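You operate a simulated robot arm through the tools that you are given. There is no shell and no other tool.

You run a simulated robot arm. Do the job below in one go: nothing can be reset, and whatever is moved stays where it is left.

## Task
Switch off the wall bench's left outlet, park its plug, wind the cable up.
Fine: the plug goes into its holder; the drum knob ends on HOLD. Where these are worked on the way, their far stop is far enough and under half their travel is too little: drum knob.

The check looks at the end state, three seconds after you hand in, the way a careful person would. Anything else that was tipped, shoved, dropped, spilled or broken makes it a failure.

## Robot
A 6-joint arm with a two-finger gripper, fixed in place. Base frame: the origin is at the foot of the arm, x ahead of it, y to its left, z up; the work surface is at about z = 88. Units: cm, degrees, N and s.
With the tool pointing down near the work surface it reaches from about 36 to 86 cm from the base axis. Its first joint turns from -166.0 to 166.0 degrees. Payload 2.45 kg.
The tool frame sits at the grasp point between the pads (the TCP): z along the fingers, y along the line on which they close. The tips reach 2 cm beyond it. The gripper opens to 14 cm. The gripper's body begins 16.8 cm behind the TCP.
Orientation is that of the tool frame in the base frame, as a unit quaternion [x, y, z, w]. With the fingers straight down and closing along the base's y, the tool's x points along the base's -x, its y along +y and its z along -z.

## Interface
- The arm moves only by the tool move_arm. Its argument "increments" is a list of rows, each a list of 7 numbers: the shift along the base's x, y, z in cm, then the turn, a rotation vector about the base's x, y, z in rad, then the finger opening in cm, from 0 to 14. In form: [[x, y, z, rx, ry, rz, claw], ...]. A call has 1 to 20 rows; each row shifts and turns the commanded pose from where the row before left it. Each row takes 0.2 s and may step no farther than 5 cm and 8.6 degrees from the row before; otherwise, or with a gripper value out of range, the whole call is refused. Where a pose cannot be reached the arm comes as near as it can. A force on the tool above 40 N (or 10 N above the force at the start of the call, whichever is more), or a blocked arm, ends the call early, and 0.2 s more pass. The fingers move at their own pace (about 4.5 cm/s each) and stop on an object; they squeeze with about 42 N. The grip force told is the motor's: it shows also when the fingers shut on nothing. Time passes only in rows, and 0.2 s behind the last, so rows that do not move let the fingers close. The reply holds the time, the measured pose of the TCP, the force on the tool along the base axes, the opening and the grip force, in the units named above and with some noise, with the torque about the TCP (base axes, N m) and any sound that the robot's microphone picked up.
- Cameras (640 x 400 px; columns grow to the right, rows downward): "scene" is fixed at [40, -65.46, 166.96]; the picture's right is [0.23, 0.97, 0.00], its down [0.92, -0.22, -0.32] and it looks along [-0.31, 0.08, -0.95] (base axes); focal length 246 px, centre (320, 200). "wrist" rides on the gripper at [7.8, 1.1, -20.9] in the tool frame; the picture's right is [-0.14, 0.99, 0.00], its down [-0.92, -0.13, -0.37] and it looks along [-0.37, -0.05, 0.93] (tool axes); focal length 280 px, centre (320, 200). There is no depth. A picture from a camera that has moved, and an enlarged one, comes with that camera's place and axes in the base frame and with its lens. The place of the scene camera against the robot may be out by one fixed shift of up to 1.2 cm in any direction.
- grab_frame(camera): a new picture of that camera. It takes no simulated time.
- move_column(by): slides the trunk up (or, below 0, down) by that many cm; the arm rides with it, the base frame stays. It gives what a move gives, with no picture.
- enlarge(camera, box): a new picture of the part [left, top, right, bottom] of that camera's present view, enlarged. It takes no simulated time.
- finish_job(): hands the job in; it is judged then, once.

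Places have to be worked out from the pictures, the camera data and where the tool is seen. Open the gripper and draw the arm clear of the work before you hand the job in, unless the task says otherwise.

The tools are called after "Call:" as a command line: name --pt "numbers of a row" for each row, then --argument value for the rest, lists and objects as JSON in quotes. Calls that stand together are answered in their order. move_arm: Moves the arm, as the interface text tells. Its arguments: {"type":"object","properties":{"increments":{"type":"array","items":{"type":"array","items":{"type":"number"}}}},"required":["increments"]} The other tools are called the same way: move_column (by) slides the trunk up or down; grab_frame (camera) takes a picture; enlarge (camera, box) takes an enlarged picture of a part of a camera's view; finish_job () hands the job in.

At the start:

```text
time_s: 0.0
tool_pos: [31.19, -48.99, 129.73]
orientation: [0.0, 1.0, 0.0, -0.001]
wrist_force: [0.5, 1.0, 0.0]
ft_torque: [-0.01, 0.01, 0.01]
grip_width: 13.99
grip_force: 0.1
trunk travel left (down, up): [-17.5, 5.5]
```

scene: 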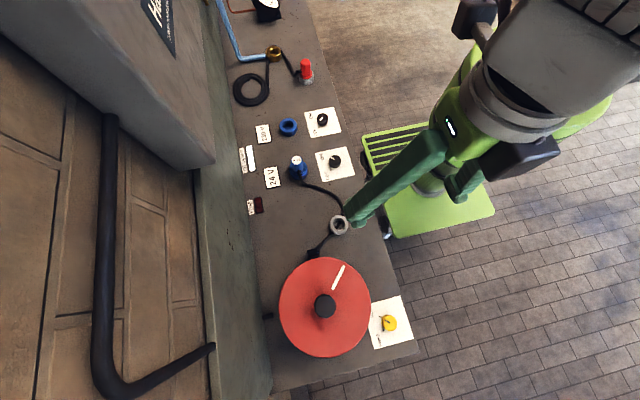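
wrist: 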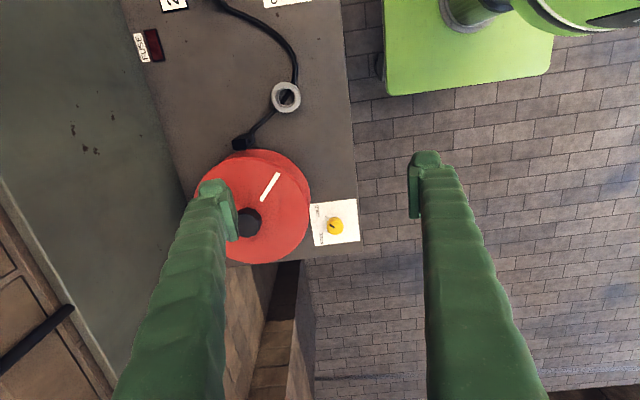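

The scene shows a bench with a red cable drum, a yellow drum knob, two outlets with switches, and a blue plug (24 V). I'll enlarge the parts to read the labels.

Call:
enlarge --camera "scene" --box '[230, 90, 370, 190]'

Call:
enlarge --camera "scene" --box '[230, 150, 370, 260]'

Call:
enlarge --camera "scene" --box '[260, 230, 430, 370]'

Call:
enlarge --camera "scene" --box '[200, 0, 340, 110]'

Call:
enlarge --camera "wrist" --box '[100, 0, 380, 270]'

```text
4.00 times, centred on (300, 140) of scene
camera zoom: at [40.0, -65.46, 166.96], right [0.23, 0.97, 0.0], down [0.92, -0.22, -0.32], along [-0.31, 0.08, -0.95], focal length 984 px, centre (400, 440)
```

zoom: 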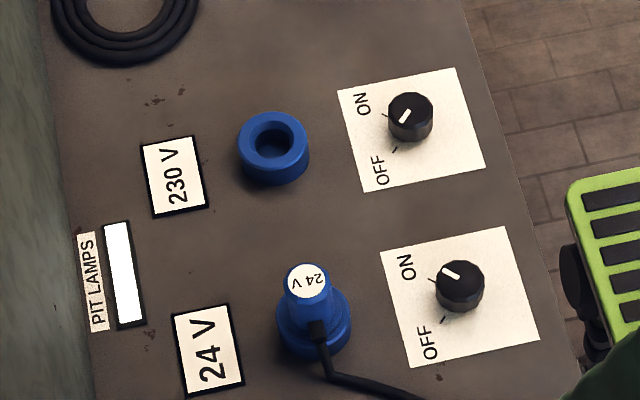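

```text
3.64 times, centred on (300, 205) of scene
camera zoom: at [40.0, -65.46, 166.96], right [0.23, 0.97, 0.0], down [0.92, -0.22, -0.32], along [-0.31, 0.08, -0.95], focal length 894 px, centre (393, 182)
```

zoom: 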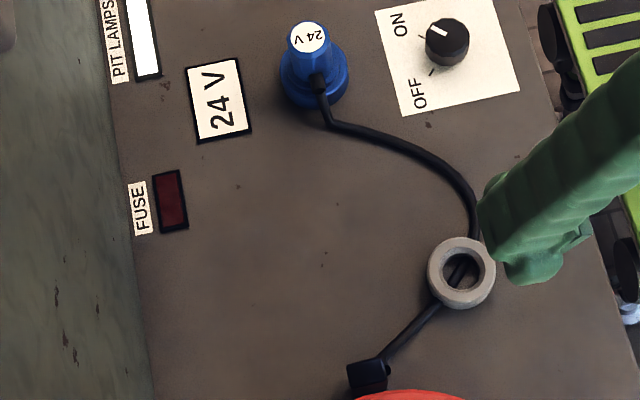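

```text
2.86 times, centred on (345, 300) of scene
camera zoom: at [40.0, -65.46, 166.96], right [0.23, 0.97, 0.0], down [0.92, -0.22, -0.32], along [-0.31, 0.08, -0.95], focal length 703 px, centre (249, -86)
```

zoom: 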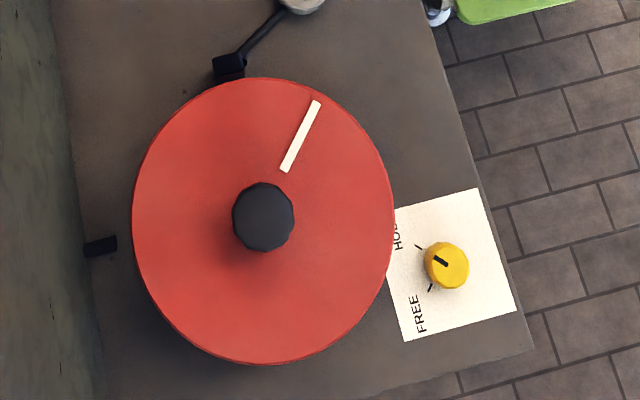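

```text
3.64 times, centred on (270, 55) of scene
camera zoom: at [40.0, -65.46, 166.96], right [0.23, 0.97, 0.0], down [0.92, -0.22, -0.32], along [-0.31, 0.08, -0.95], focal length 894 px, centre (502, 727)
```

zoom: 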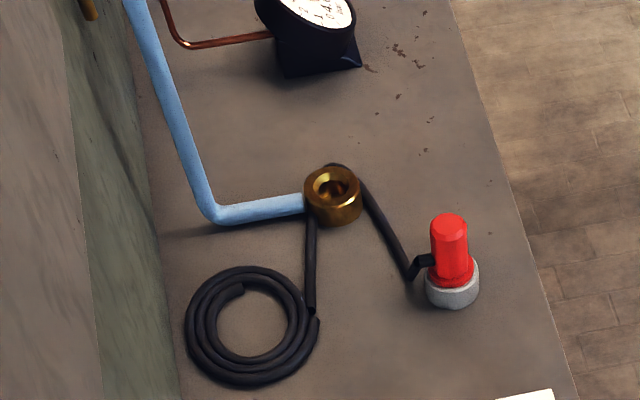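

```text
1.48 times, centred on (240, 135) of wrist
camera zoom: at [23.36, -47.73, 150.74], right [0.14, 0.99, 0.0], down [0.92, -0.13, 0.37], along [0.37, -0.05, -0.93], focal length 415 px, centre (438, 296)
```

zoom: 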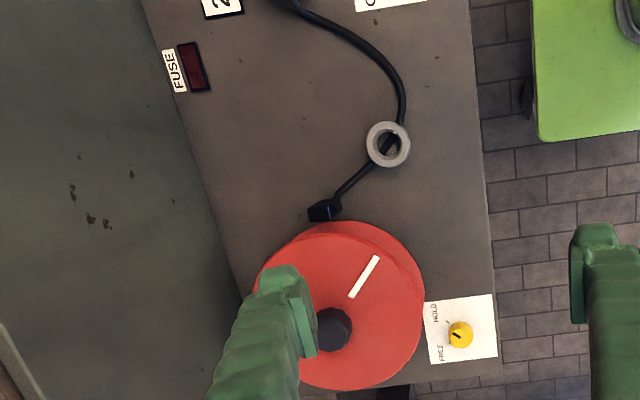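

The left outlet (facing the wall, left = +x) is the 24 V one: its switch knob sits near (3, -51), the plug near (2, -64), the grey ring near (24, -55), the drum around (46, -65) and the yellow knob near (55, -49). I'll stay high and move toward -x so the wrist camera can look over the outlet area.

Call:
move_arm --pt "-4.5 -0.5 -0.5 0 0 0 14" --pt "-4.5 -0.5 -0.5 0 0 0 14" --pt "-4.5 -0.5 -0.5 0 0 0 14" --pt "-4.5 -0.5 -0.5 0 0 0 14" --pt "-4.5 -0.5 -0.5 0 0 0 14" --pt "-4.5 -0.5 -0.5 0 0 0 14" --pt "-4.5 -0.5 -0.5 0 0 0 14" --pt "-4.5 -0.5 -0.5 0 0 0 14" --pt "-3 -0.5 -0.5 0 0 0 14"

Call:
grab_frame --camera "wrist"

Call:
grab_frame --camera "scene"

```text
time_s: 2.0
tool_pos: [-7.89, -53.29, 125.17]
orientation: [0.0, 1.0, 0.001, 0.0]
wrist_force: [-0.3, 0.4, 1.0]
ft_torque: [0.0, -0.03, 0.02]
grip_width: 14.03
grip_force: 0.0
trunk travel left (down, up): [-17.5, 5.5]
```

```text
taken
camera wrist: at [-15.74, -52.06, 146.09], right [0.14, 0.99, 0.0], down [0.92, -0.13, 0.37], along [0.37, -0.05, -0.93], focal length 280 px, centre (320, 200)
```

wrist: 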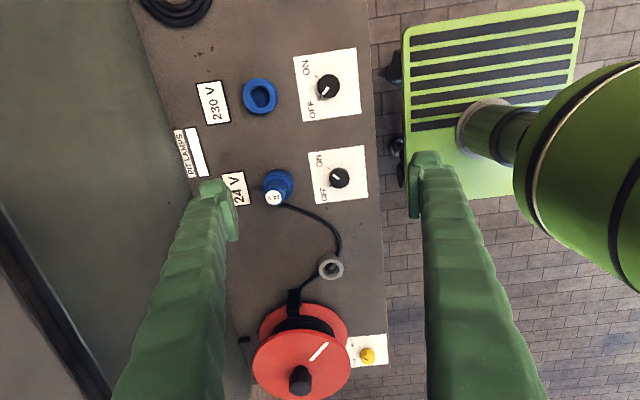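

```text
taken
```

scene: 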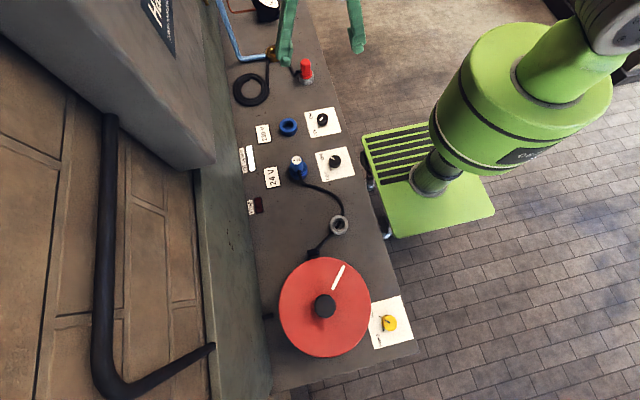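

From the wrist camera: switch knob ≈ (1.9, -50.5), plug ≈ (2.3, -63.6), grey ring ≈ (24, -55), which agrees with the scene camera to within 1 cm. I'll enlarge the details before approaching.

Call:
enlarge --camera "wrist" --box '[230, 130, 390, 230]'

Call:
enlarge --camera "wrist" --box '[240, 230, 400, 330]'

Call:
enlarge --camera "wrist" --box '[230, 280, 400, 400]'

Call:
enlarge --camera "scene" --box '[310, 200, 370, 240]'

Call:
enlarge --camera "scene" --box '[350, 290, 430, 350]'

```text
4.00 times, centred on (310, 180) of wrist
camera zoom: at [-15.74, -52.06, 146.09], right [0.14, 0.99, 0.0], down [0.92, -0.13, 0.37], along [0.37, -0.05, -0.93], focal length 1122 px, centre (360, 280)
```

zoom: 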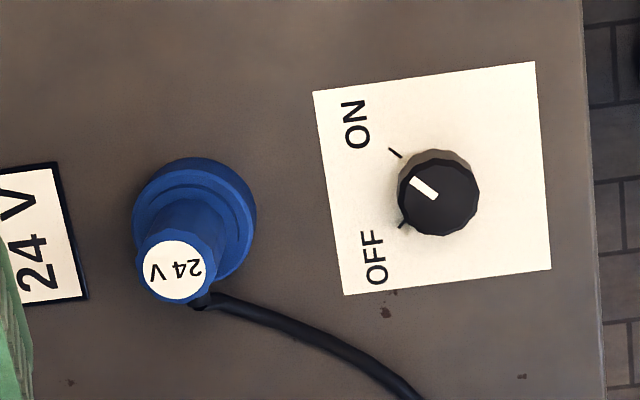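

```text
4.00 times, centred on (320, 280) of wrist
camera zoom: at [-15.74, -52.06, 146.09], right [0.14, 0.99, 0.0], down [0.92, -0.13, 0.37], along [0.37, -0.05, -0.93], focal length 1122 px, centre (320, -120)
```

zoom: 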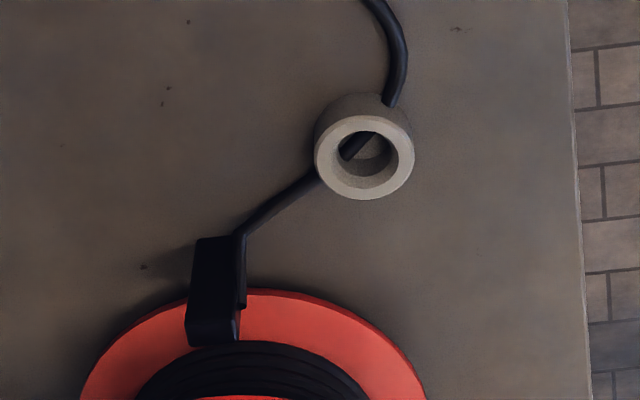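

```text
3.33 times, centred on (315, 340) of wrist
camera zoom: at [-15.74, -52.06, 146.09], right [0.14, 0.99, 0.0], down [0.92, -0.13, 0.37], along [0.37, -0.05, -0.93], focal length 935 px, centre (337, -267)
```

zoom: 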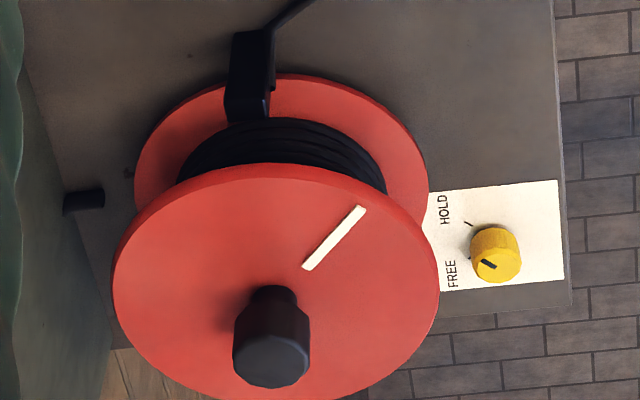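

```text
10.00 times, centred on (340, 220) of scene
camera zoom: at [40.0, -65.46, 166.96], right [0.23, 0.97, 0.0], down [0.92, -0.22, -0.32], along [-0.31, 0.08, -0.95], focal length 2459 px, centre (120, 0)
```

zoom: 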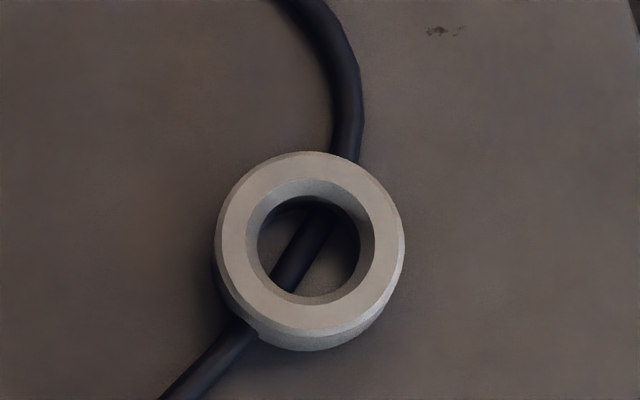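

```text
6.67 times, centred on (390, 320) of scene
camera zoom: at [40.0, -65.46, 166.96], right [0.23, 0.97, 0.0], down [0.92, -0.22, -0.32], along [-0.31, 0.08, -0.95], focal length 1639 px, centre (-147, -600)
```

zoom: 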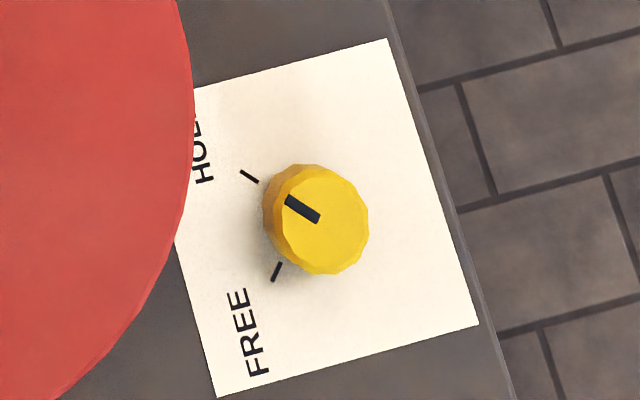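

The 24 V switch is on ON and goes counter-clockwise (seen from above) to OFF. The yellow knob is on HOLD, and the grey ring the cable runs under matches the red plug's park base, so I take it as the holder. I'll go over the switch knob with a -45° yaw and a smaller opening, then check alignment.

Call:
move_arm --pt "1.7 0.5 -2.5 0 0 -0.13 8" --pt "1.7 0.5 -2.5 0 0 -0.13 8" --pt "1.6 0.5 -2.5 0 0 -0.13 8" --pt "1.6 0.5 -2.5 0 0 -0.13 8" --pt "1.6 0.4 -2.5 0 0 -0.13 8" --pt "1.6 0.4 -2.5 0 0 -0.13 8"

Call:
grab_frame --camera "wrist"

Call:
grab_frame --camera "scene"

```text
time_s: 3.4
tool_pos: [1.82, -50.44, 110.23]
orientation: [0.382, 0.924, 0.0, 0.001]
wrist_force: [-0.3, 0.4, -0.5]
ft_torque: [0.0, -0.01, 0.02]
grip_width: 8.0
grip_force: 0.1
trunk travel left (down, up): [-17.5, 5.5]
```

```text
taken
camera wrist: at [-2.86, -44.09, 131.18], right [0.8, 0.61, 0.0], down [0.56, -0.74, 0.37], along [0.22, -0.29, -0.93], focal length 280 px, centre (320, 200)
```

wrist: 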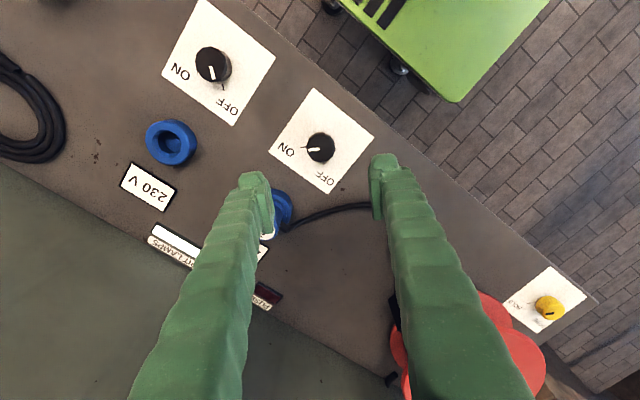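

```text
taken
```

scene: 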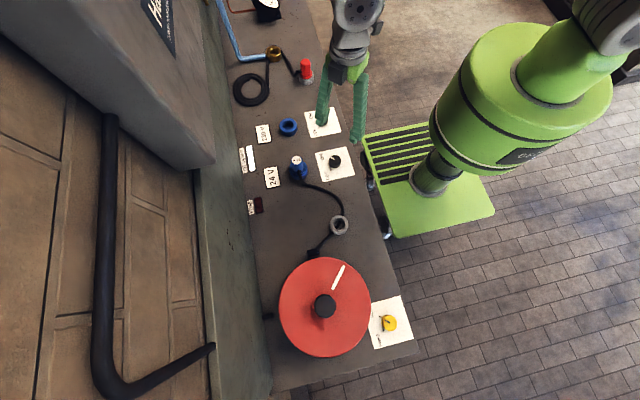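

The knob now appears at the expected pixel (320,148) directly under the TCP. I'll enlarge to refine its centre and pointer before descending.

Call:
enlarge --camera "wrist" --box '[270, 90, 380, 195]'

```text
3.81 times, centred on (325, 142) of wrist
camera zoom: at [-2.86, -44.09, 131.18], right [0.8, 0.61, 0.0], down [0.56, -0.74, 0.37], along [0.22, -0.29, -0.93], focal length 1068 px, centre (301, 419)
```

zoom: 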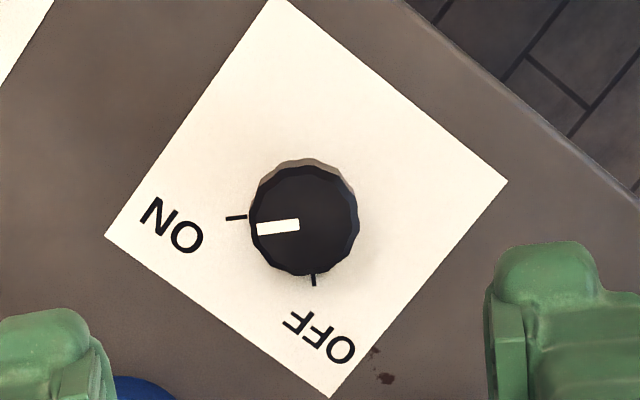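

The knob is about 4.1 cm across, with its top near z≈91 and the ON-OFF arc about 90-95°. I'll descend over it with the fingers open to 8 cm, stopping at TCP z≈91.

Call:
move_arm --pt "0.1 0.1 -4 0 0 0 8" --pt "0 0 -4 0 0 0 8" --pt "0 0 -4 0 0 0 8" --pt "0 0 -4 0 0 0 8" --pt "0 0 -1.6 0 0 0 8" --pt "0 0 -1.6 0 0 0 8"

Call:
grab_frame --camera "wrist"

Call:
grab_frame --camera "scene"

```text
time_s: 4.8
tool_pos: [2.09, -50.72, 91.0]
orientation: [0.38, 0.925, 0.0, 0.0]
wrist_force: [-0.2, 0.2, -0.5]
ft_torque: [0.02, 0.01, 0.03]
grip_width: 7.98
grip_force: 0.0
trunk travel left (down, up): [-17.5, 5.5]
```

```text
taken
camera wrist: at [-2.7, -44.18, 111.91], right [0.79, 0.61, 0.0], down [0.57, -0.74, 0.37], along [0.22, -0.29, -0.93], focal length 280 px, centre (320, 200)
```

wrist: 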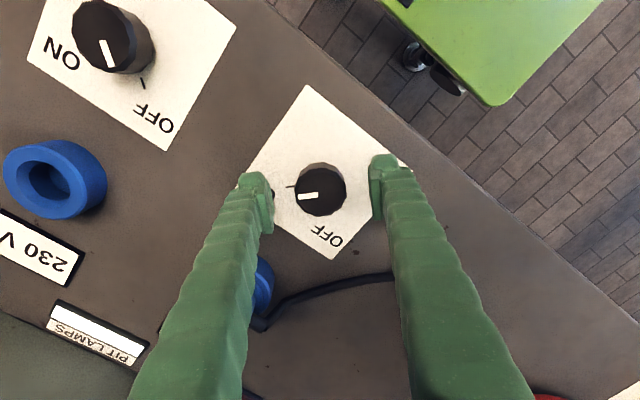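

```text
taken
```

scene: 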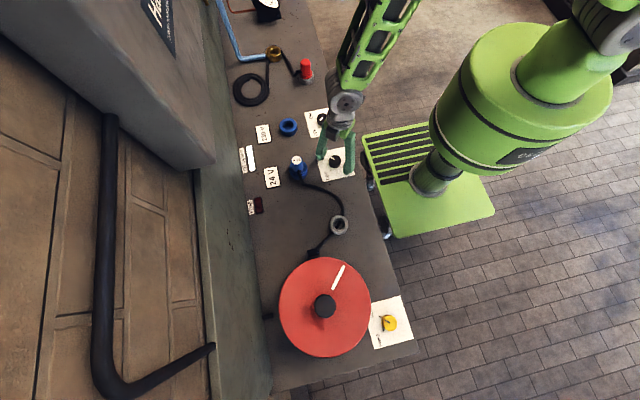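

The knob is centred between the fingers. I close on it now.

Call:
move_arm --pt "-0.1 0.15 0 0 0 0 6" --pt "0 0 0 0 0 0 3.5" --pt "0 0 0 0 0 0 3.5" --pt "0 0 0 0 0 0 3.5" --pt "0 0 0 0 0 0 3.5"

```text
time_s: 6.0
tool_pos: [1.86, -50.44, 91.14]
orientation: [0.38, 0.925, 0.0, -0.001]
wrist_force: [-3.2, -1.6, 1.1]
ft_torque: [-0.04, 0.06, 0.0]
grip_width: 4.06
grip_force: 45.1
trunk travel left (down, up): [-17.5, 5.5]
```

Gripped at 4.06 cm. Now I rotate counter-clockwise about +z toward OFF, watching the torque.

Call:
move_arm --pt "0 0 0 0 0 0.13 3.5" --pt "0 0 0 0 0 0.13 3.5" --pt "0 0 0 0 0 0.13 3.5" --pt "0 0 0 0 0 0.13 3.5" --pt "0 0 0 0 0 0.13 3.5" --pt "0 0 0 0 0 0.13 3.5"

Call:
grab_frame --camera "wrist"

```text
time_s: 7.4
tool_pos: [1.94, -50.59, 91.06]
orientation: [-0.002, 1.0, 0.001, 0.0]
wrist_force: [-9.2, -3.6, -10.6]
ft_torque: [-0.09, 0.2, -0.02]
grip_width: 4.07
grip_force: 44.5
trunk travel left (down, up): [-17.5, 5.5]
```

```text
taken
camera wrist: at [-5.87, -49.31, 111.99], right [0.13, 0.99, 0.0], down [0.92, -0.13, 0.37], along [0.37, -0.05, -0.93], focal length 280 px, centre (320, 200)
```

wrist: 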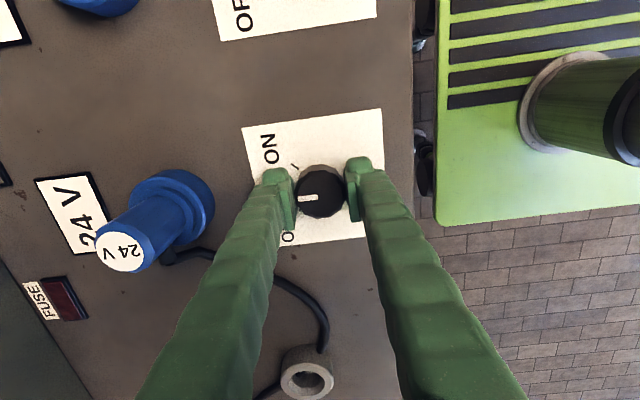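

The pointer followed by about 45°. I continue another 45°.

Call:
move_arm --pt "0 0 0 0 0 0.13 3.5" --pt "0 0 0 0 0 0.13 3.5" --pt "0 0 0 0 0 0.13 3.5" --pt "0 0 0 0 0 0.13 3.5" --pt "0 0 0 0 0 0.13 3.5" --pt "0 0 0 0 0 0.13 3.5"

Call:
grab_frame --camera "wrist"

Call:
grab_frame --camera "scene"

```text
time_s: 8.8
tool_pos: [1.95, -50.66, 91.07]
orientation: [-0.381, 0.924, 0.0, 0.0]
wrist_force: [-2.0, -8.7, -12.6]
ft_torque: [0.23, -0.15, -0.01]
grip_width: 4.07
grip_force: 45.3
trunk travel left (down, up): [-17.5, 5.5]
```

```text
taken
camera wrist: at [-4.31, -55.17, 112.0], right [-0.6, 0.8, 0.0], down [0.74, 0.56, 0.37], along [0.29, 0.22, -0.93], focal length 280 px, centre (320, 200)
```

wrist: 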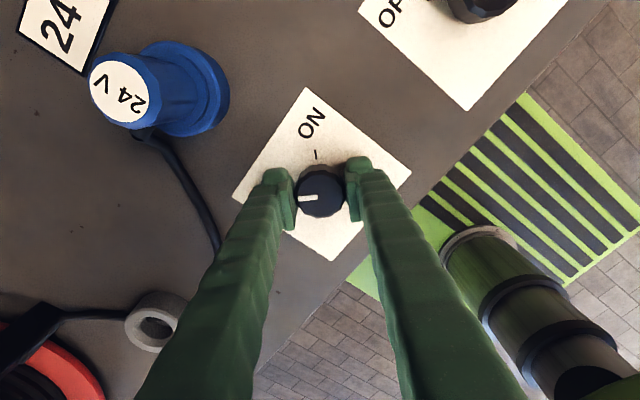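

```text
taken
```

scene: 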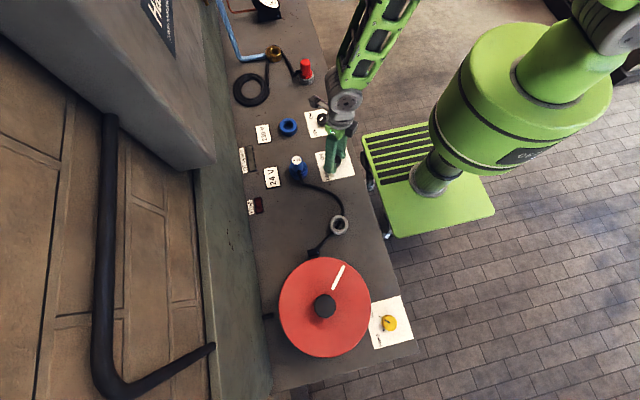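

The pit-lamps indicator went dark, so the outlet appears off. I'll turn a little further to see if it's against its stop.

Call:
move_arm --pt "0 0 0 0 0 0.06 3.5" --pt "0 0 0 0 0 0.06 3.5"

Call:
enlarge --camera "wrist" --box '[220, 80, 420, 270]'

```text
time_s: 9.4
tool_pos: [1.99, -50.53, 91.08]
orientation: [-0.437, 0.9, -0.001, 0.0]
wrist_force: [5.8, -8.5, 1.5]
ft_torque: [0.14, -0.17, -0.41]
grip_width: 4.05
grip_force: 45.2
trunk travel left (down, up): [-17.5, 5.5]
```

```text
2.11 times, centred on (320, 175) of wrist
camera zoom: at [-3.62, -55.79, 112.02], right [-0.69, 0.72, 0.0], down [0.67, 0.64, 0.37], along [0.27, 0.25, -0.93], focal length 590 px, centre (320, 253)
```

zoom: 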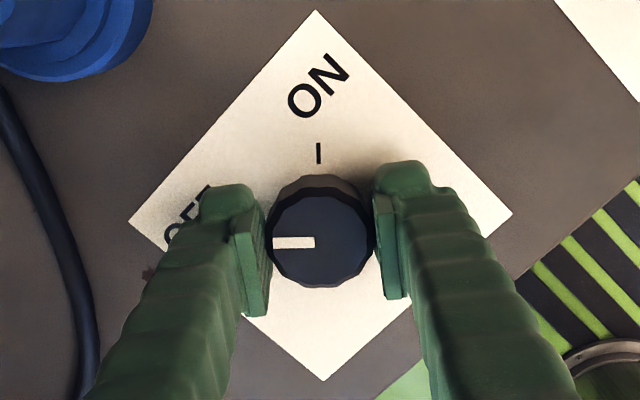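

Torque about z is now -0.41 N m, so the knob is at its OFF stop. I release and lift straight up.

Call:
move_arm --pt "0 0 0 0 0 0 7" --pt "0 0 0 0 0 0 7" --pt "0 0 0 0 0 0 7" --pt "0 0 3 0 0 0 7" --pt "0 0 4 0 0 0 7" --pt "0 0 4 0 0 0 7" --pt "0 0 4 0 0 0 7"

Call:
grab_frame --camera "wrist"

Call:
enlarge --camera "scene" --box '[230, 110, 370, 210]'

```text
time_s: 11.0
tool_pos: [2.05, -50.36, 106.07]
orientation: [-0.435, 0.9, 0.001, 0.0]
wrist_force: [-0.2, -0.2, 0.4]
ft_torque: [-0.04, 0.02, 0.02]
grip_width: 7.0
grip_force: 0.0
trunk travel left (down, up): [-17.5, 5.5]
```

```text
taken
camera wrist: at [-3.57, -55.7, 126.91], right [-0.69, 0.72, 0.0], down [0.67, 0.64, 0.37], along [0.27, 0.25, -0.93], focal length 280 px, centre (320, 200)
```

wrist: 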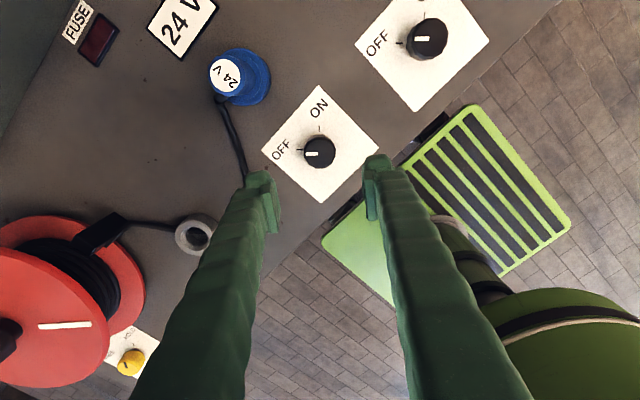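

```text
4.00 times, centred on (300, 160) of scene
camera zoom: at [40.0, -65.46, 166.96], right [0.23, 0.97, 0.0], down [0.92, -0.22, -0.32], along [-0.31, 0.08, -0.95], focal length 984 px, centre (400, 360)
```

zoom: 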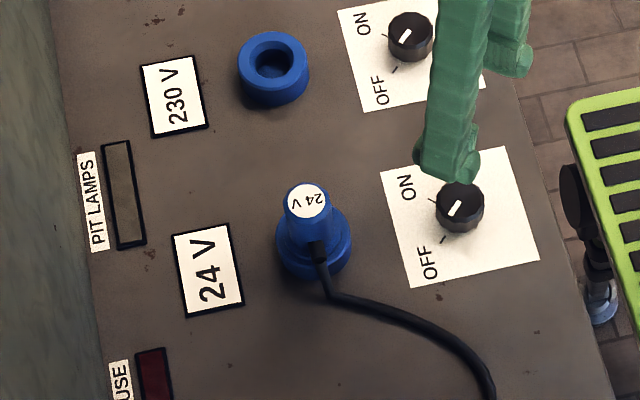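

The switch pointer is on OFF and the lamp is dark. Next I rotate the gripper back to yaw 0 and go above the plug near (2.2, -63.6), staying at z≈106.

Call:
move_arm --pt "0 -1.85 0.4 0 0 -0.13 7" --pt "0 -1.85 0.4 0 0 -0.13 7" --pt "0 -1.85 0.4 0 0 -0.13 7" --pt "0 -1.85 0.4 0 0 -0.13 7" --pt "0 -1.9 0.4 0 0 -0.13 7" --pt "0.1 -1.9 0.4 0 0 -0.13 7" --pt "0.1 -2.0 0.4 0 0 -0.12 7"

Call:
grab_frame --camera "wrist"

Call:
grab_frame --camera "scene"

```text
time_s: 12.6
tool_pos: [2.15, -63.51, 108.86]
orientation: [0.002, 1.0, 0.0, 0.0]
wrist_force: [-0.6, -0.1, -0.5]
ft_torque: [-0.02, 0.0, -0.01]
grip_width: 7.0
grip_force: 0.1
trunk travel left (down, up): [-17.5, 5.5]
```

```text
taken
camera wrist: at [-5.64, -62.33, 129.86], right [0.14, 0.99, 0.0], down [0.92, -0.13, 0.37], along [0.36, -0.05, -0.93], focal length 280 px, centre (320, 200)
```

wrist: 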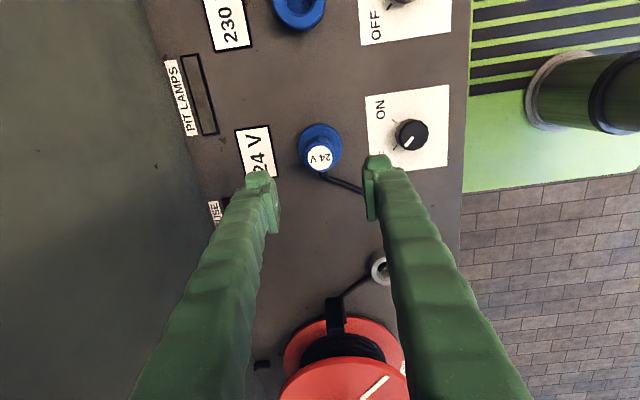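

```text
taken
```

scene: 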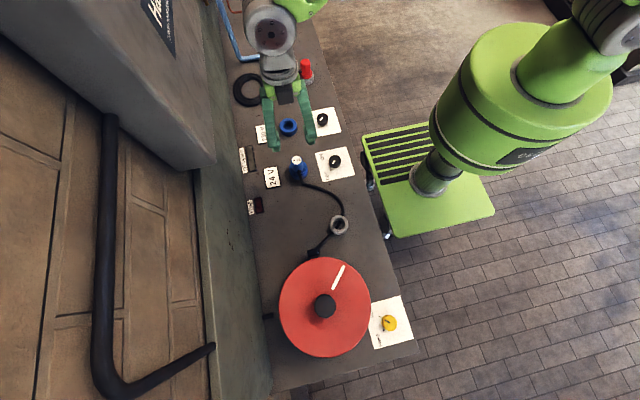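

The plug top is at about (319,157), almost centred under the TCP. I'll enlarge to see the plug shape, socket and cable exit.

Call:
enlarge --camera "wrist" --box '[270, 100, 380, 200]'

```text
4.00 times, centred on (325, 150) of wrist
camera zoom: at [-5.64, -62.33, 129.86], right [0.14, 0.99, 0.0], down [0.92, -0.13, 0.37], along [0.36, -0.05, -0.93], focal length 1122 px, centre (300, 400)
```

zoom: 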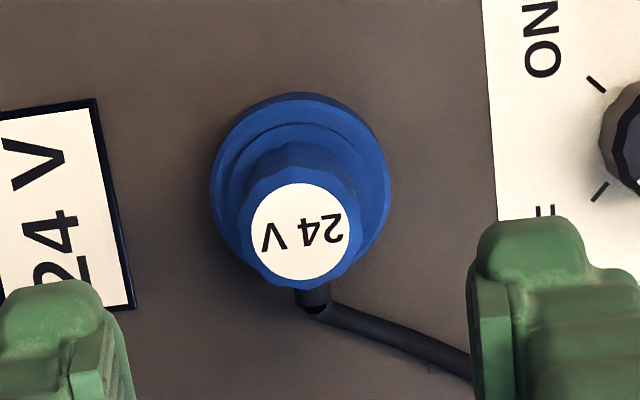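

The plug is about 3.8 cm across with its top near z≈95.5-96, and the cable leaves on the +x side, so closing along y is clear of it. I descend to TCP z≈95 with tips about z 93, above the socket.

Call:
move_arm --pt "0 0 -4 0 0 0 7" --pt "0 -0.05 -4 0 0 0 7" --pt "0 0 -3 0 0 0 7" --pt "0 0 -1.5 0 0 0 7" --pt "0 0 -1.3 0 0 0 7"

Call:
grab_frame --camera "wrist"

Call:
enlarge --camera "scene" --box '[230, 110, 370, 210]'

```text
time_s: 13.8
tool_pos: [1.98, -63.73, 95.2]
orientation: [0.0, 1.0, 0.0, 0.0]
wrist_force: [0.0, 0.2, -0.2]
ft_torque: [0.02, 0.0, 0.0]
grip_width: 7.0
grip_force: 0.1
trunk travel left (down, up): [-17.5, 5.5]
```

```text
taken
camera wrist: at [-5.66, -62.46, 116.06], right [0.14, 0.99, 0.0], down [0.92, -0.13, 0.37], along [0.36, -0.05, -0.93], focal length 280 px, centre (320, 200)
```

wrist: 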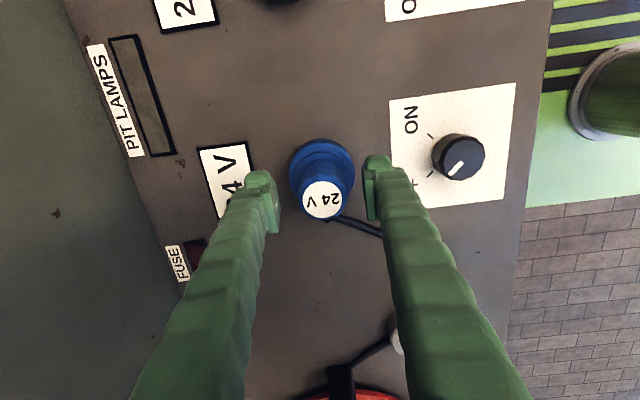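

```text
4.00 times, centred on (300, 160) of scene
camera zoom: at [40.0, -65.46, 166.96], right [0.23, 0.97, 0.0], down [0.92, -0.22, -0.32], along [-0.31, 0.08, -0.95], focal length 984 px, centre (400, 360)
```

zoom: 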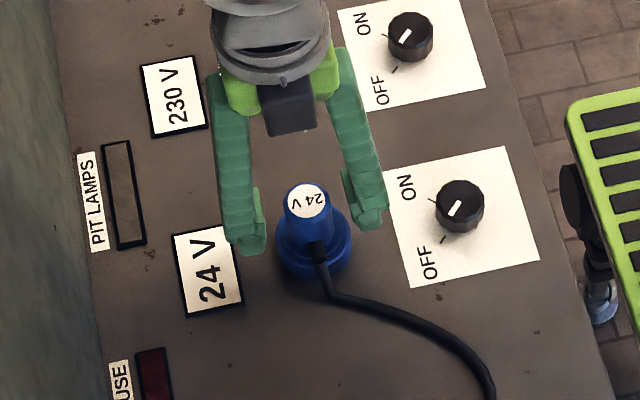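

Plug top is around z≈97, so finger overlap is plenty. I shift +0.2 in y to centre it and close.

Call:
move_arm --pt "0 0.2 0 0 0 0 5" --pt "0 0 0 0 0 0 3" --pt "0 0 0 0 0 0 3" --pt "0 0 0 0 0 0 3" --pt "0 0 0 0 0 0 3"

```text
time_s: 15.0
tool_pos: [2.16, -63.52, 95.14]
orientation: [0.0, 1.0, -0.001, -0.001]
wrist_force: [0.0, 0.1, -0.7]
ft_torque: [0.02, 0.02, -0.01]
grip_width: 3.64
grip_force: 41.3
trunk travel left (down, up): [-17.5, 5.5]
```

Plug gripped at 3.64 cm. I pull straight up in small steps, watching force.

Call:
move_arm --pt "0 0 0.4 0 0 0 3" --pt "0 0 0.4 0 0 0 3" --pt "0 0 0.4 0 0 0 3" --pt "0 0 0.4 0 0 0 3" --pt "0 0 0.4 0 0 0 3"

Call:
enlarge --camera "scene" --box '[230, 110, 370, 210]'

Call:
grab_frame --camera "wrist"

```text
time_s: 16.2
tool_pos: [2.02, -63.4, 97.08]
orientation: [0.0, 1.0, 0.0, 0.001]
wrist_force: [0.3, -0.4, -0.1]
ft_torque: [0.01, -0.03, 0.01]
grip_width: 3.7
grip_force: 18.1
trunk travel left (down, up): [-17.5, 5.5]
```

```text
4.00 times, centred on (300, 160) of scene
camera zoom: at [40.0, -65.46, 166.96], right [0.23, 0.97, 0.0], down [0.92, -0.22, -0.32], along [-0.31, 0.08, -0.95], focal length 984 px, centre (400, 360)
```

zoom: 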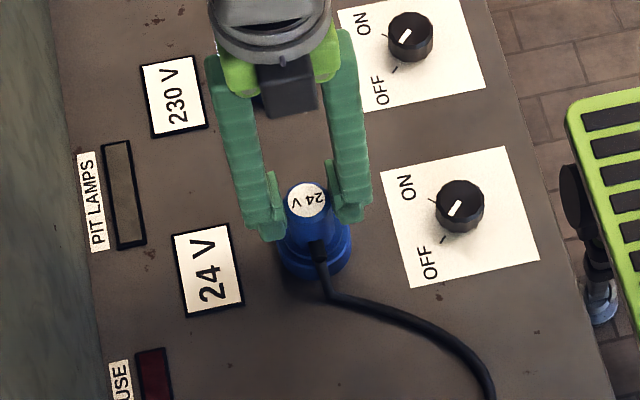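

```text
taken
camera wrist: at [-5.67, -62.27, 117.98], right [0.14, 0.99, 0.0], down [0.92, -0.13, 0.37], along [0.37, -0.05, -0.93], focal length 280 px, centre (320, 200)
```

wrist: 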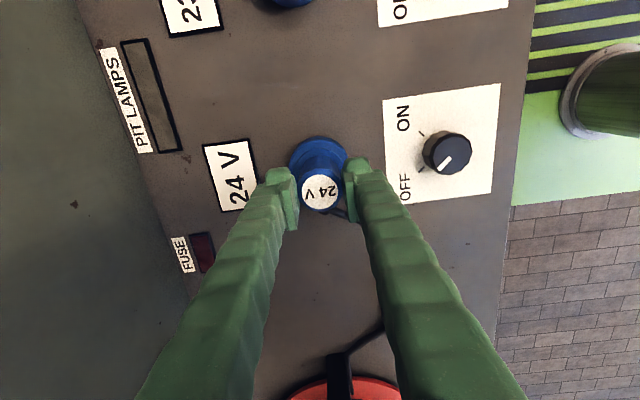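

The plug stayed put while the fingers slid up, so it either holds tighter than this grip or needs a twist. I'll re-grip lower and fully, then pull in single small steps to read the force.

Call:
move_arm --pt "0 0 0 0 0 0 5.5" --pt "0 0 0 0 0 0 5.5" --pt "0 0 -1.5 0 0 0 5.5" --pt "0 0 -1.4 0 0 0 5.5" --pt "0 0 0 0 0 0 5.5"

Call:
enlarge --camera "scene" --box '[260, 130, 340, 190]'

Call:
enlarge --camera "wrist" --box '[250, 120, 390, 240]'

```text
time_s: 17.4
tool_pos: [2.1, -63.58, 94.15]
orientation: [0.0, 1.0, 0.0, 0.001]
wrist_force: [-1.1, -0.5, -0.3]
ft_torque: [-0.01, 0.02, -0.01]
grip_width: 5.49
grip_force: 0.0
trunk travel left (down, up): [-17.5, 5.5]
```

```text
6.67 times, centred on (300, 160) of scene
camera zoom: at [40.0, -65.46, 166.96], right [0.23, 0.97, 0.0], down [0.92, -0.22, -0.32], along [-0.31, 0.08, -0.95], focal length 1639 px, centre (453, 467)
```

zoom: 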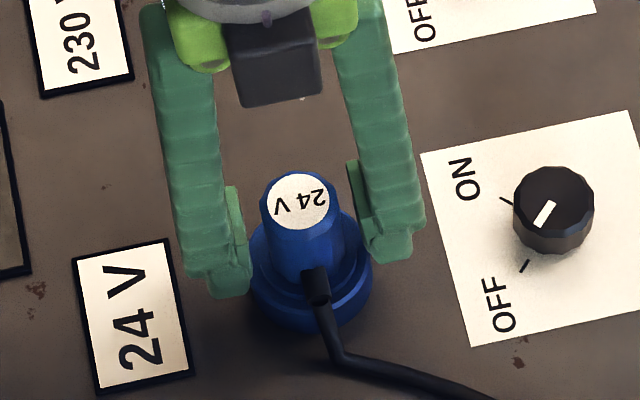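

```text
3.33 times, centred on (320, 180) of wrist
camera zoom: at [-5.68, -62.29, 115.05], right [0.14, 0.99, 0.0], down [0.92, -0.13, 0.37], along [0.36, -0.05, -0.93], focal length 935 px, centre (320, 267)
```

zoom: 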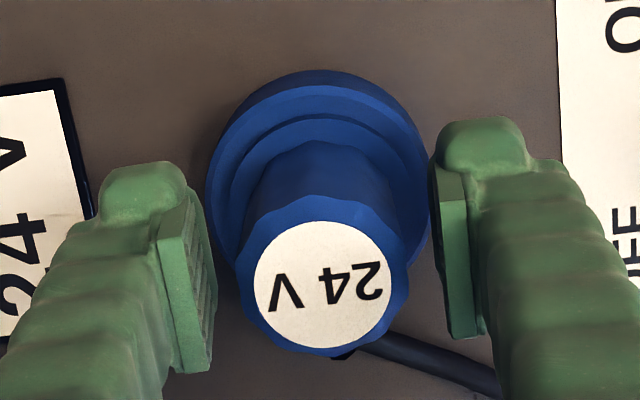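

I close here (tips ≈ z 92) and pull 0.2 cm at a time.

Call:
move_arm --pt "0 0 0 0 0 0 2" --pt "0 0 0 0 0 0 2" --pt "0 0 0 0 0 0 2" --pt "0 0 0 0 0 0 2" --pt "0 0 0 0 0 0 2"

Call:
move_arm --pt "0 0 0.2 0 0 0 2"

Call:
move_arm --pt "0 0 0.2 0 0 0 2"

Call:
move_arm --pt "0 0 0.2 0 0 0 2"

```text
time_s: 18.6
tool_pos: [2.07, -63.46, 94.13]
orientation: [0.0, 1.0, 0.0, -0.001]
wrist_force: [0.3, 0.4, 0.1]
ft_torque: [0.01, 0.01, -0.03]
grip_width: 3.65
grip_force: 41.8
trunk travel left (down, up): [-17.5, 5.5]
```

```text
time_s: 19.0
tool_pos: [2.15, -63.41, 94.37]
orientation: [0.0, 1.0, 0.0, -0.001]
wrist_force: [0.9, -0.1, -0.9]
ft_torque: [0.0, -0.01, 0.03]
grip_width: 3.64
grip_force: 42.0
trunk travel left (down, up): [-17.5, 5.5]
```

```text
time_s: 19.4
tool_pos: [2.11, -63.41, 94.68]
orientation: [0.001, 1.0, -0.001, 0.0]
wrist_force: [-0.5, 0.2, -0.6]
ft_torque: [-0.01, -0.02, -0.01]
grip_width: 3.64
grip_force: 41.9
trunk travel left (down, up): [-17.5, 5.5]
```

```text
time_s: 19.8
tool_pos: [2.15, -63.43, 94.77]
orientation: [0.0, 1.0, 0.0, 0.0]
wrist_force: [0.1, 0.6, -1.8]
ft_torque: [0.04, 0.0, -0.03]
grip_width: 3.64
grip_force: 42.2
trunk travel left (down, up): [-17.5, 5.5]
```

Forces stay tiny while moving up 0.6 cm; I'll check whether the plug is moving with the fingers.

Call:
enlarge --camera "scene" --box '[260, 130, 340, 190]'

Call:
enlarge --camera "wrist" --box '[250, 120, 390, 240]'

```text
6.67 times, centred on (300, 160) of scene
camera zoom: at [40.0, -65.46, 166.96], right [0.23, 0.97, 0.0], down [0.92, -0.22, -0.32], along [-0.31, 0.08, -0.95], focal length 1639 px, centre (453, 467)
```

zoom: 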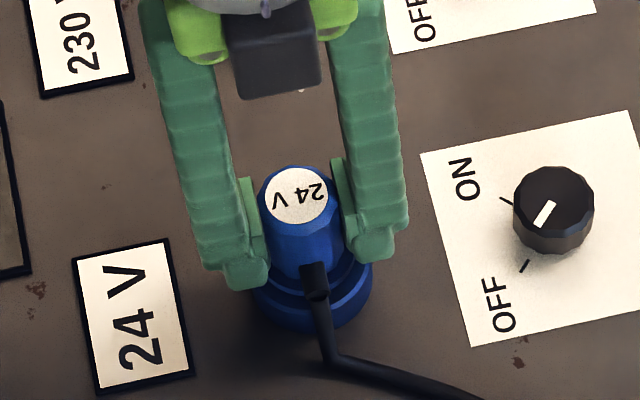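

```text
3.33 times, centred on (320, 180) of wrist
camera zoom: at [-5.66, -62.27, 115.65], right [0.14, 0.99, 0.0], down [0.92, -0.13, 0.37], along [0.37, -0.05, -0.93], focal length 935 px, centre (320, 267)
```

zoom: 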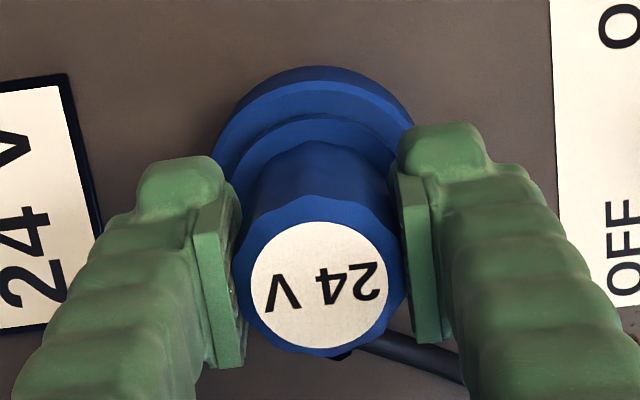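

The plug is rising with the fingers. I continue upward in small steps, checking force each time.

Call:
move_arm --pt "0 0 0.2 0 0 0 2"

Call:
move_arm --pt "0 0 0.2 0 0 0 2"

Call:
move_arm --pt "0 0 0.2 0 0 0 2"

Call:
enlarge --camera "scene" --box '[260, 130, 340, 190]'

```text
time_s: 20.2
tool_pos: [2.22, -63.62, 94.86]
orientation: [0.0, 1.0, 0.001, 0.0]
wrist_force: [-0.4, -0.7, -1.6]
ft_torque: [0.02, -0.03, 0.02]
grip_width: 3.64
grip_force: 42.1
trunk travel left (down, up): [-17.5, 5.5]
```

```text
time_s: 20.6
tool_pos: [2.11, -63.59, 95.09]
orientation: [0.001, 1.0, 0.0, 0.001]
wrist_force: [0.9, 0.6, -1.1]
ft_torque: [0.0, 0.03, -0.01]
grip_width: 3.64
grip_force: 41.5
trunk travel left (down, up): [-17.5, 5.5]
```

```text
time_s: 21.0
tool_pos: [2.18, -63.46, 95.52]
orientation: [0.0, 1.0, 0.0, 0.0]
wrist_force: [0.4, 0.0, -1.6]
ft_torque: [-0.02, 0.01, 0.01]
grip_width: 3.63
grip_force: 42.1
trunk travel left (down, up): [-17.5, 5.5]
```

```text
6.67 times, centred on (300, 160) of scene
camera zoom: at [40.0, -65.46, 166.96], right [0.23, 0.97, 0.0], down [0.92, -0.22, -0.32], along [-0.31, 0.08, -0.95], focal length 1639 px, centre (453, 467)
```

zoom: 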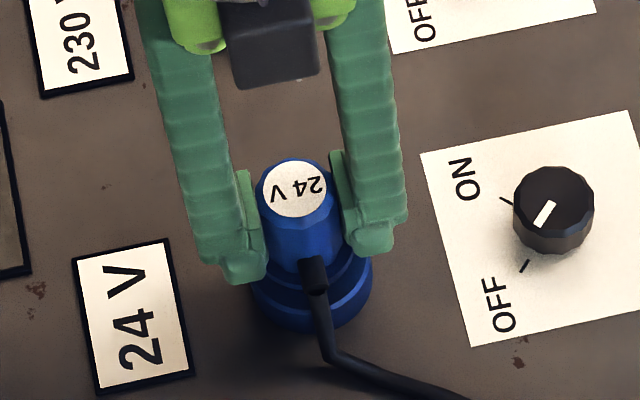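

Still rising freely. I continue slowly for another 2 cm.

Call:
move_arm --pt "0 0 0.25 0 0 0 2" --pt "0 0 0.25 0 0 0 2" --pt "0 0 0.25 0 0 0 2" --pt "0 0 0.25 0 0 0 2" --pt "0 0 0.25 0 0 0 2" --pt "0 0 0.25 0 0 0 2" --pt "0 0 0.25 0 0 0 2" --pt "0 0 0.25 0 0 0 2"

Call:
enlarge --camera "scene" --box '[260, 130, 340, 190]'

Call:
enlarge --camera "wrist" --box '[250, 120, 390, 240]'

```text
time_s: 22.8
tool_pos: [2.01, -63.5, 97.36]
orientation: [0.001, 1.0, 0.0, 0.0]
wrist_force: [0.3, 0.0, -1.5]
ft_torque: [-0.02, -0.01, -0.01]
grip_width: 3.63
grip_force: 41.6
trunk travel left (down, up): [-17.5, 5.5]
```

```text
6.67 times, centred on (300, 160) of scene
camera zoom: at [40.0, -65.46, 166.96], right [0.23, 0.97, 0.0], down [0.92, -0.22, -0.32], along [-0.31, 0.08, -0.95], focal length 1639 px, centre (453, 467)
```

zoom: 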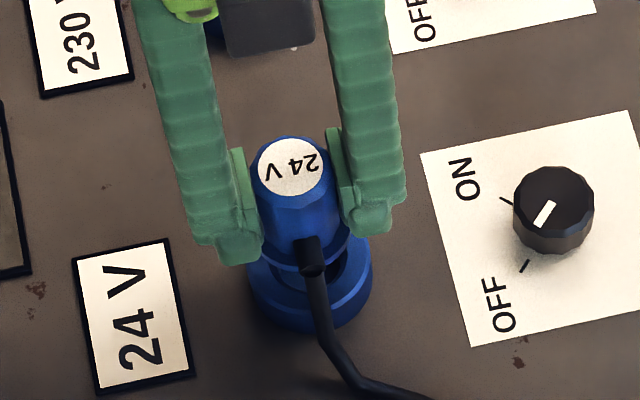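

```text
3.33 times, centred on (320, 180) of wrist
camera zoom: at [-5.7, -62.29, 118.34], right [0.14, 0.99, 0.0], down [0.92, -0.13, 0.37], along [0.36, -0.05, -0.93], focal length 935 px, centre (320, 267)
```

zoom: 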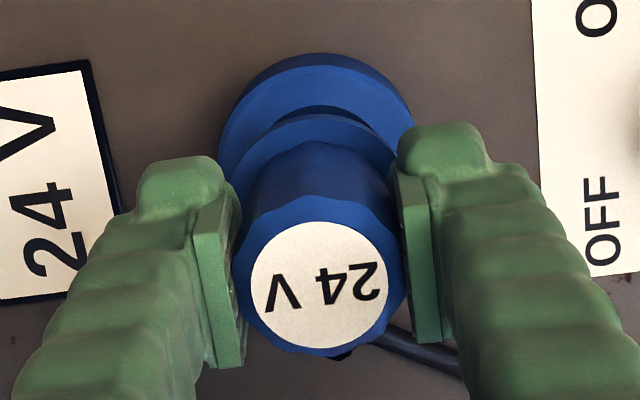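

It's coming out cleanly. I lift it well clear of the socket to z≈105.

Call:
move_arm --pt "0 0 0.5 0 0 0 2" --pt "0 0 0.5 0 0 0 2" --pt "0 0 0.8 0 0 0 2" --pt "0 0 1 0 0 0 2" --pt "0 0 1 0 0 0 2" --pt "0 0 1 0 0 0 2" --pt "0 0 1 0 0 0 2" --pt "0 0 1 0 0 0 2" --pt "0 0 1 0 0 0 2"

Call:
grab_frame --camera "scene"

Call:
grab_frame --camera "wrist"

Call:
enlarge --camera "scene" --box '[240, 100, 380, 200]'

```text
time_s: 24.8
tool_pos: [2.24, -63.58, 105.18]
orientation: [0.0, 1.0, 0.0, 0.0]
wrist_force: [-0.1, 0.2, -1.7]
ft_torque: [-0.02, -0.04, -0.01]
grip_width: 3.62
grip_force: 42.1
trunk travel left (down, up): [-17.5, 5.5]
```

```text
taken
```

scene: 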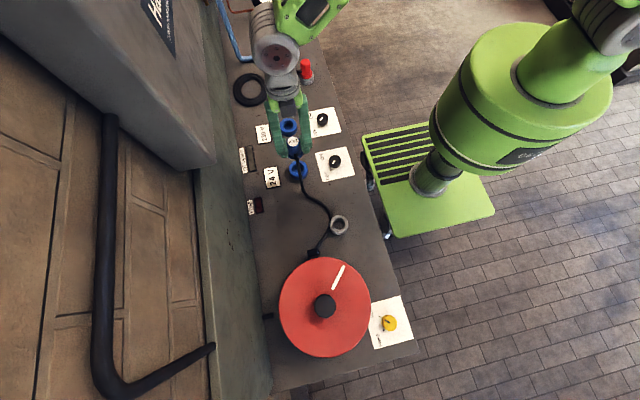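

```text
taken
camera wrist: at [-5.54, -62.27, 126.12], right [0.14, 0.99, 0.0], down [0.92, -0.13, 0.37], along [0.37, -0.05, -0.93], focal length 280 px, centre (320, 200)
```

wrist: 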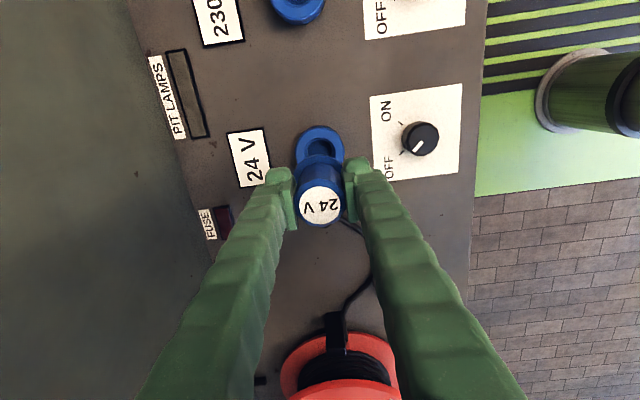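

```text
4.00 times, centred on (310, 150) of scene
camera zoom: at [40.0, -65.46, 166.96], right [0.23, 0.97, 0.0], down [0.92, -0.22, -0.32], along [-0.31, 0.08, -0.95], focal length 984 px, centre (360, 400)
```

zoom: 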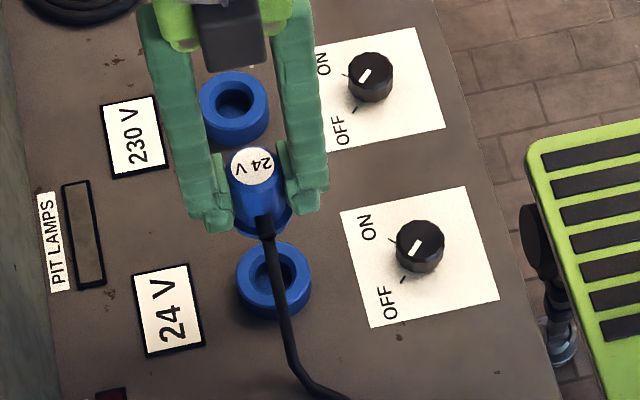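

The plug is free with its collar just below the fingertips. I carry it at z≈107 to over the grey ring, near (23.9, -55).

Call:
move_arm --pt "2.5 1.0 0.4 0 0 0 2" --pt "2.5 1.0 0.4 0 0 0 2" --pt "2.5 1.0 0.4 0 0 0 2" --pt "2.5 1.0 0.4 0 0 0 2" --pt "2.5 1.0 0.2 0 0 0 2" --pt "2.5 1.0 0 0 0 0 2" --pt "2.5 1.0 0 0 0 0 2" --pt "2.5 1.0 0 0 0 0 2" --pt "1.8 0.5 0 0 0 0 2"

Call:
grab_frame --camera "scene"

Call:
grab_frame --camera "wrist"

```text
time_s: 26.8
tool_pos: [23.96, -54.83, 106.98]
orientation: [-0.001, 1.0, 0.0, 0.0]
wrist_force: [-0.3, -0.5, -1.7]
ft_torque: [0.02, 0.03, -0.01]
grip_width: 3.66
grip_force: 41.9
trunk travel left (down, up): [-17.5, 5.5]
```

```text
taken
```

scene: 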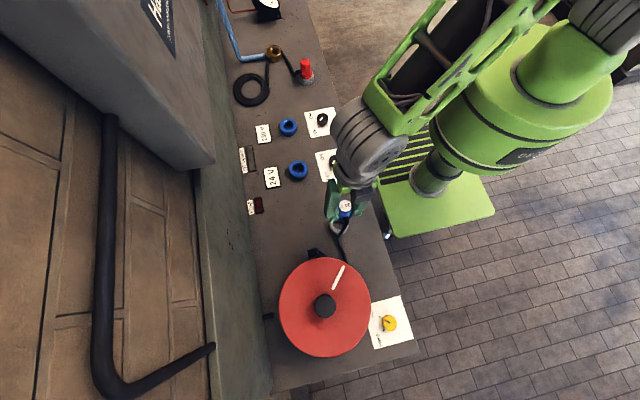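

```text
taken
camera wrist: at [16.19, -53.6, 127.9], right [0.14, 0.99, 0.0], down [0.92, -0.13, 0.37], along [0.36, -0.05, -0.93], focal length 280 px, centre (320, 200)
```

wrist: 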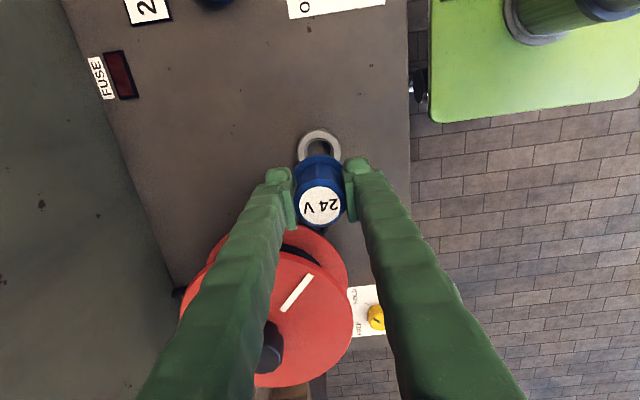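

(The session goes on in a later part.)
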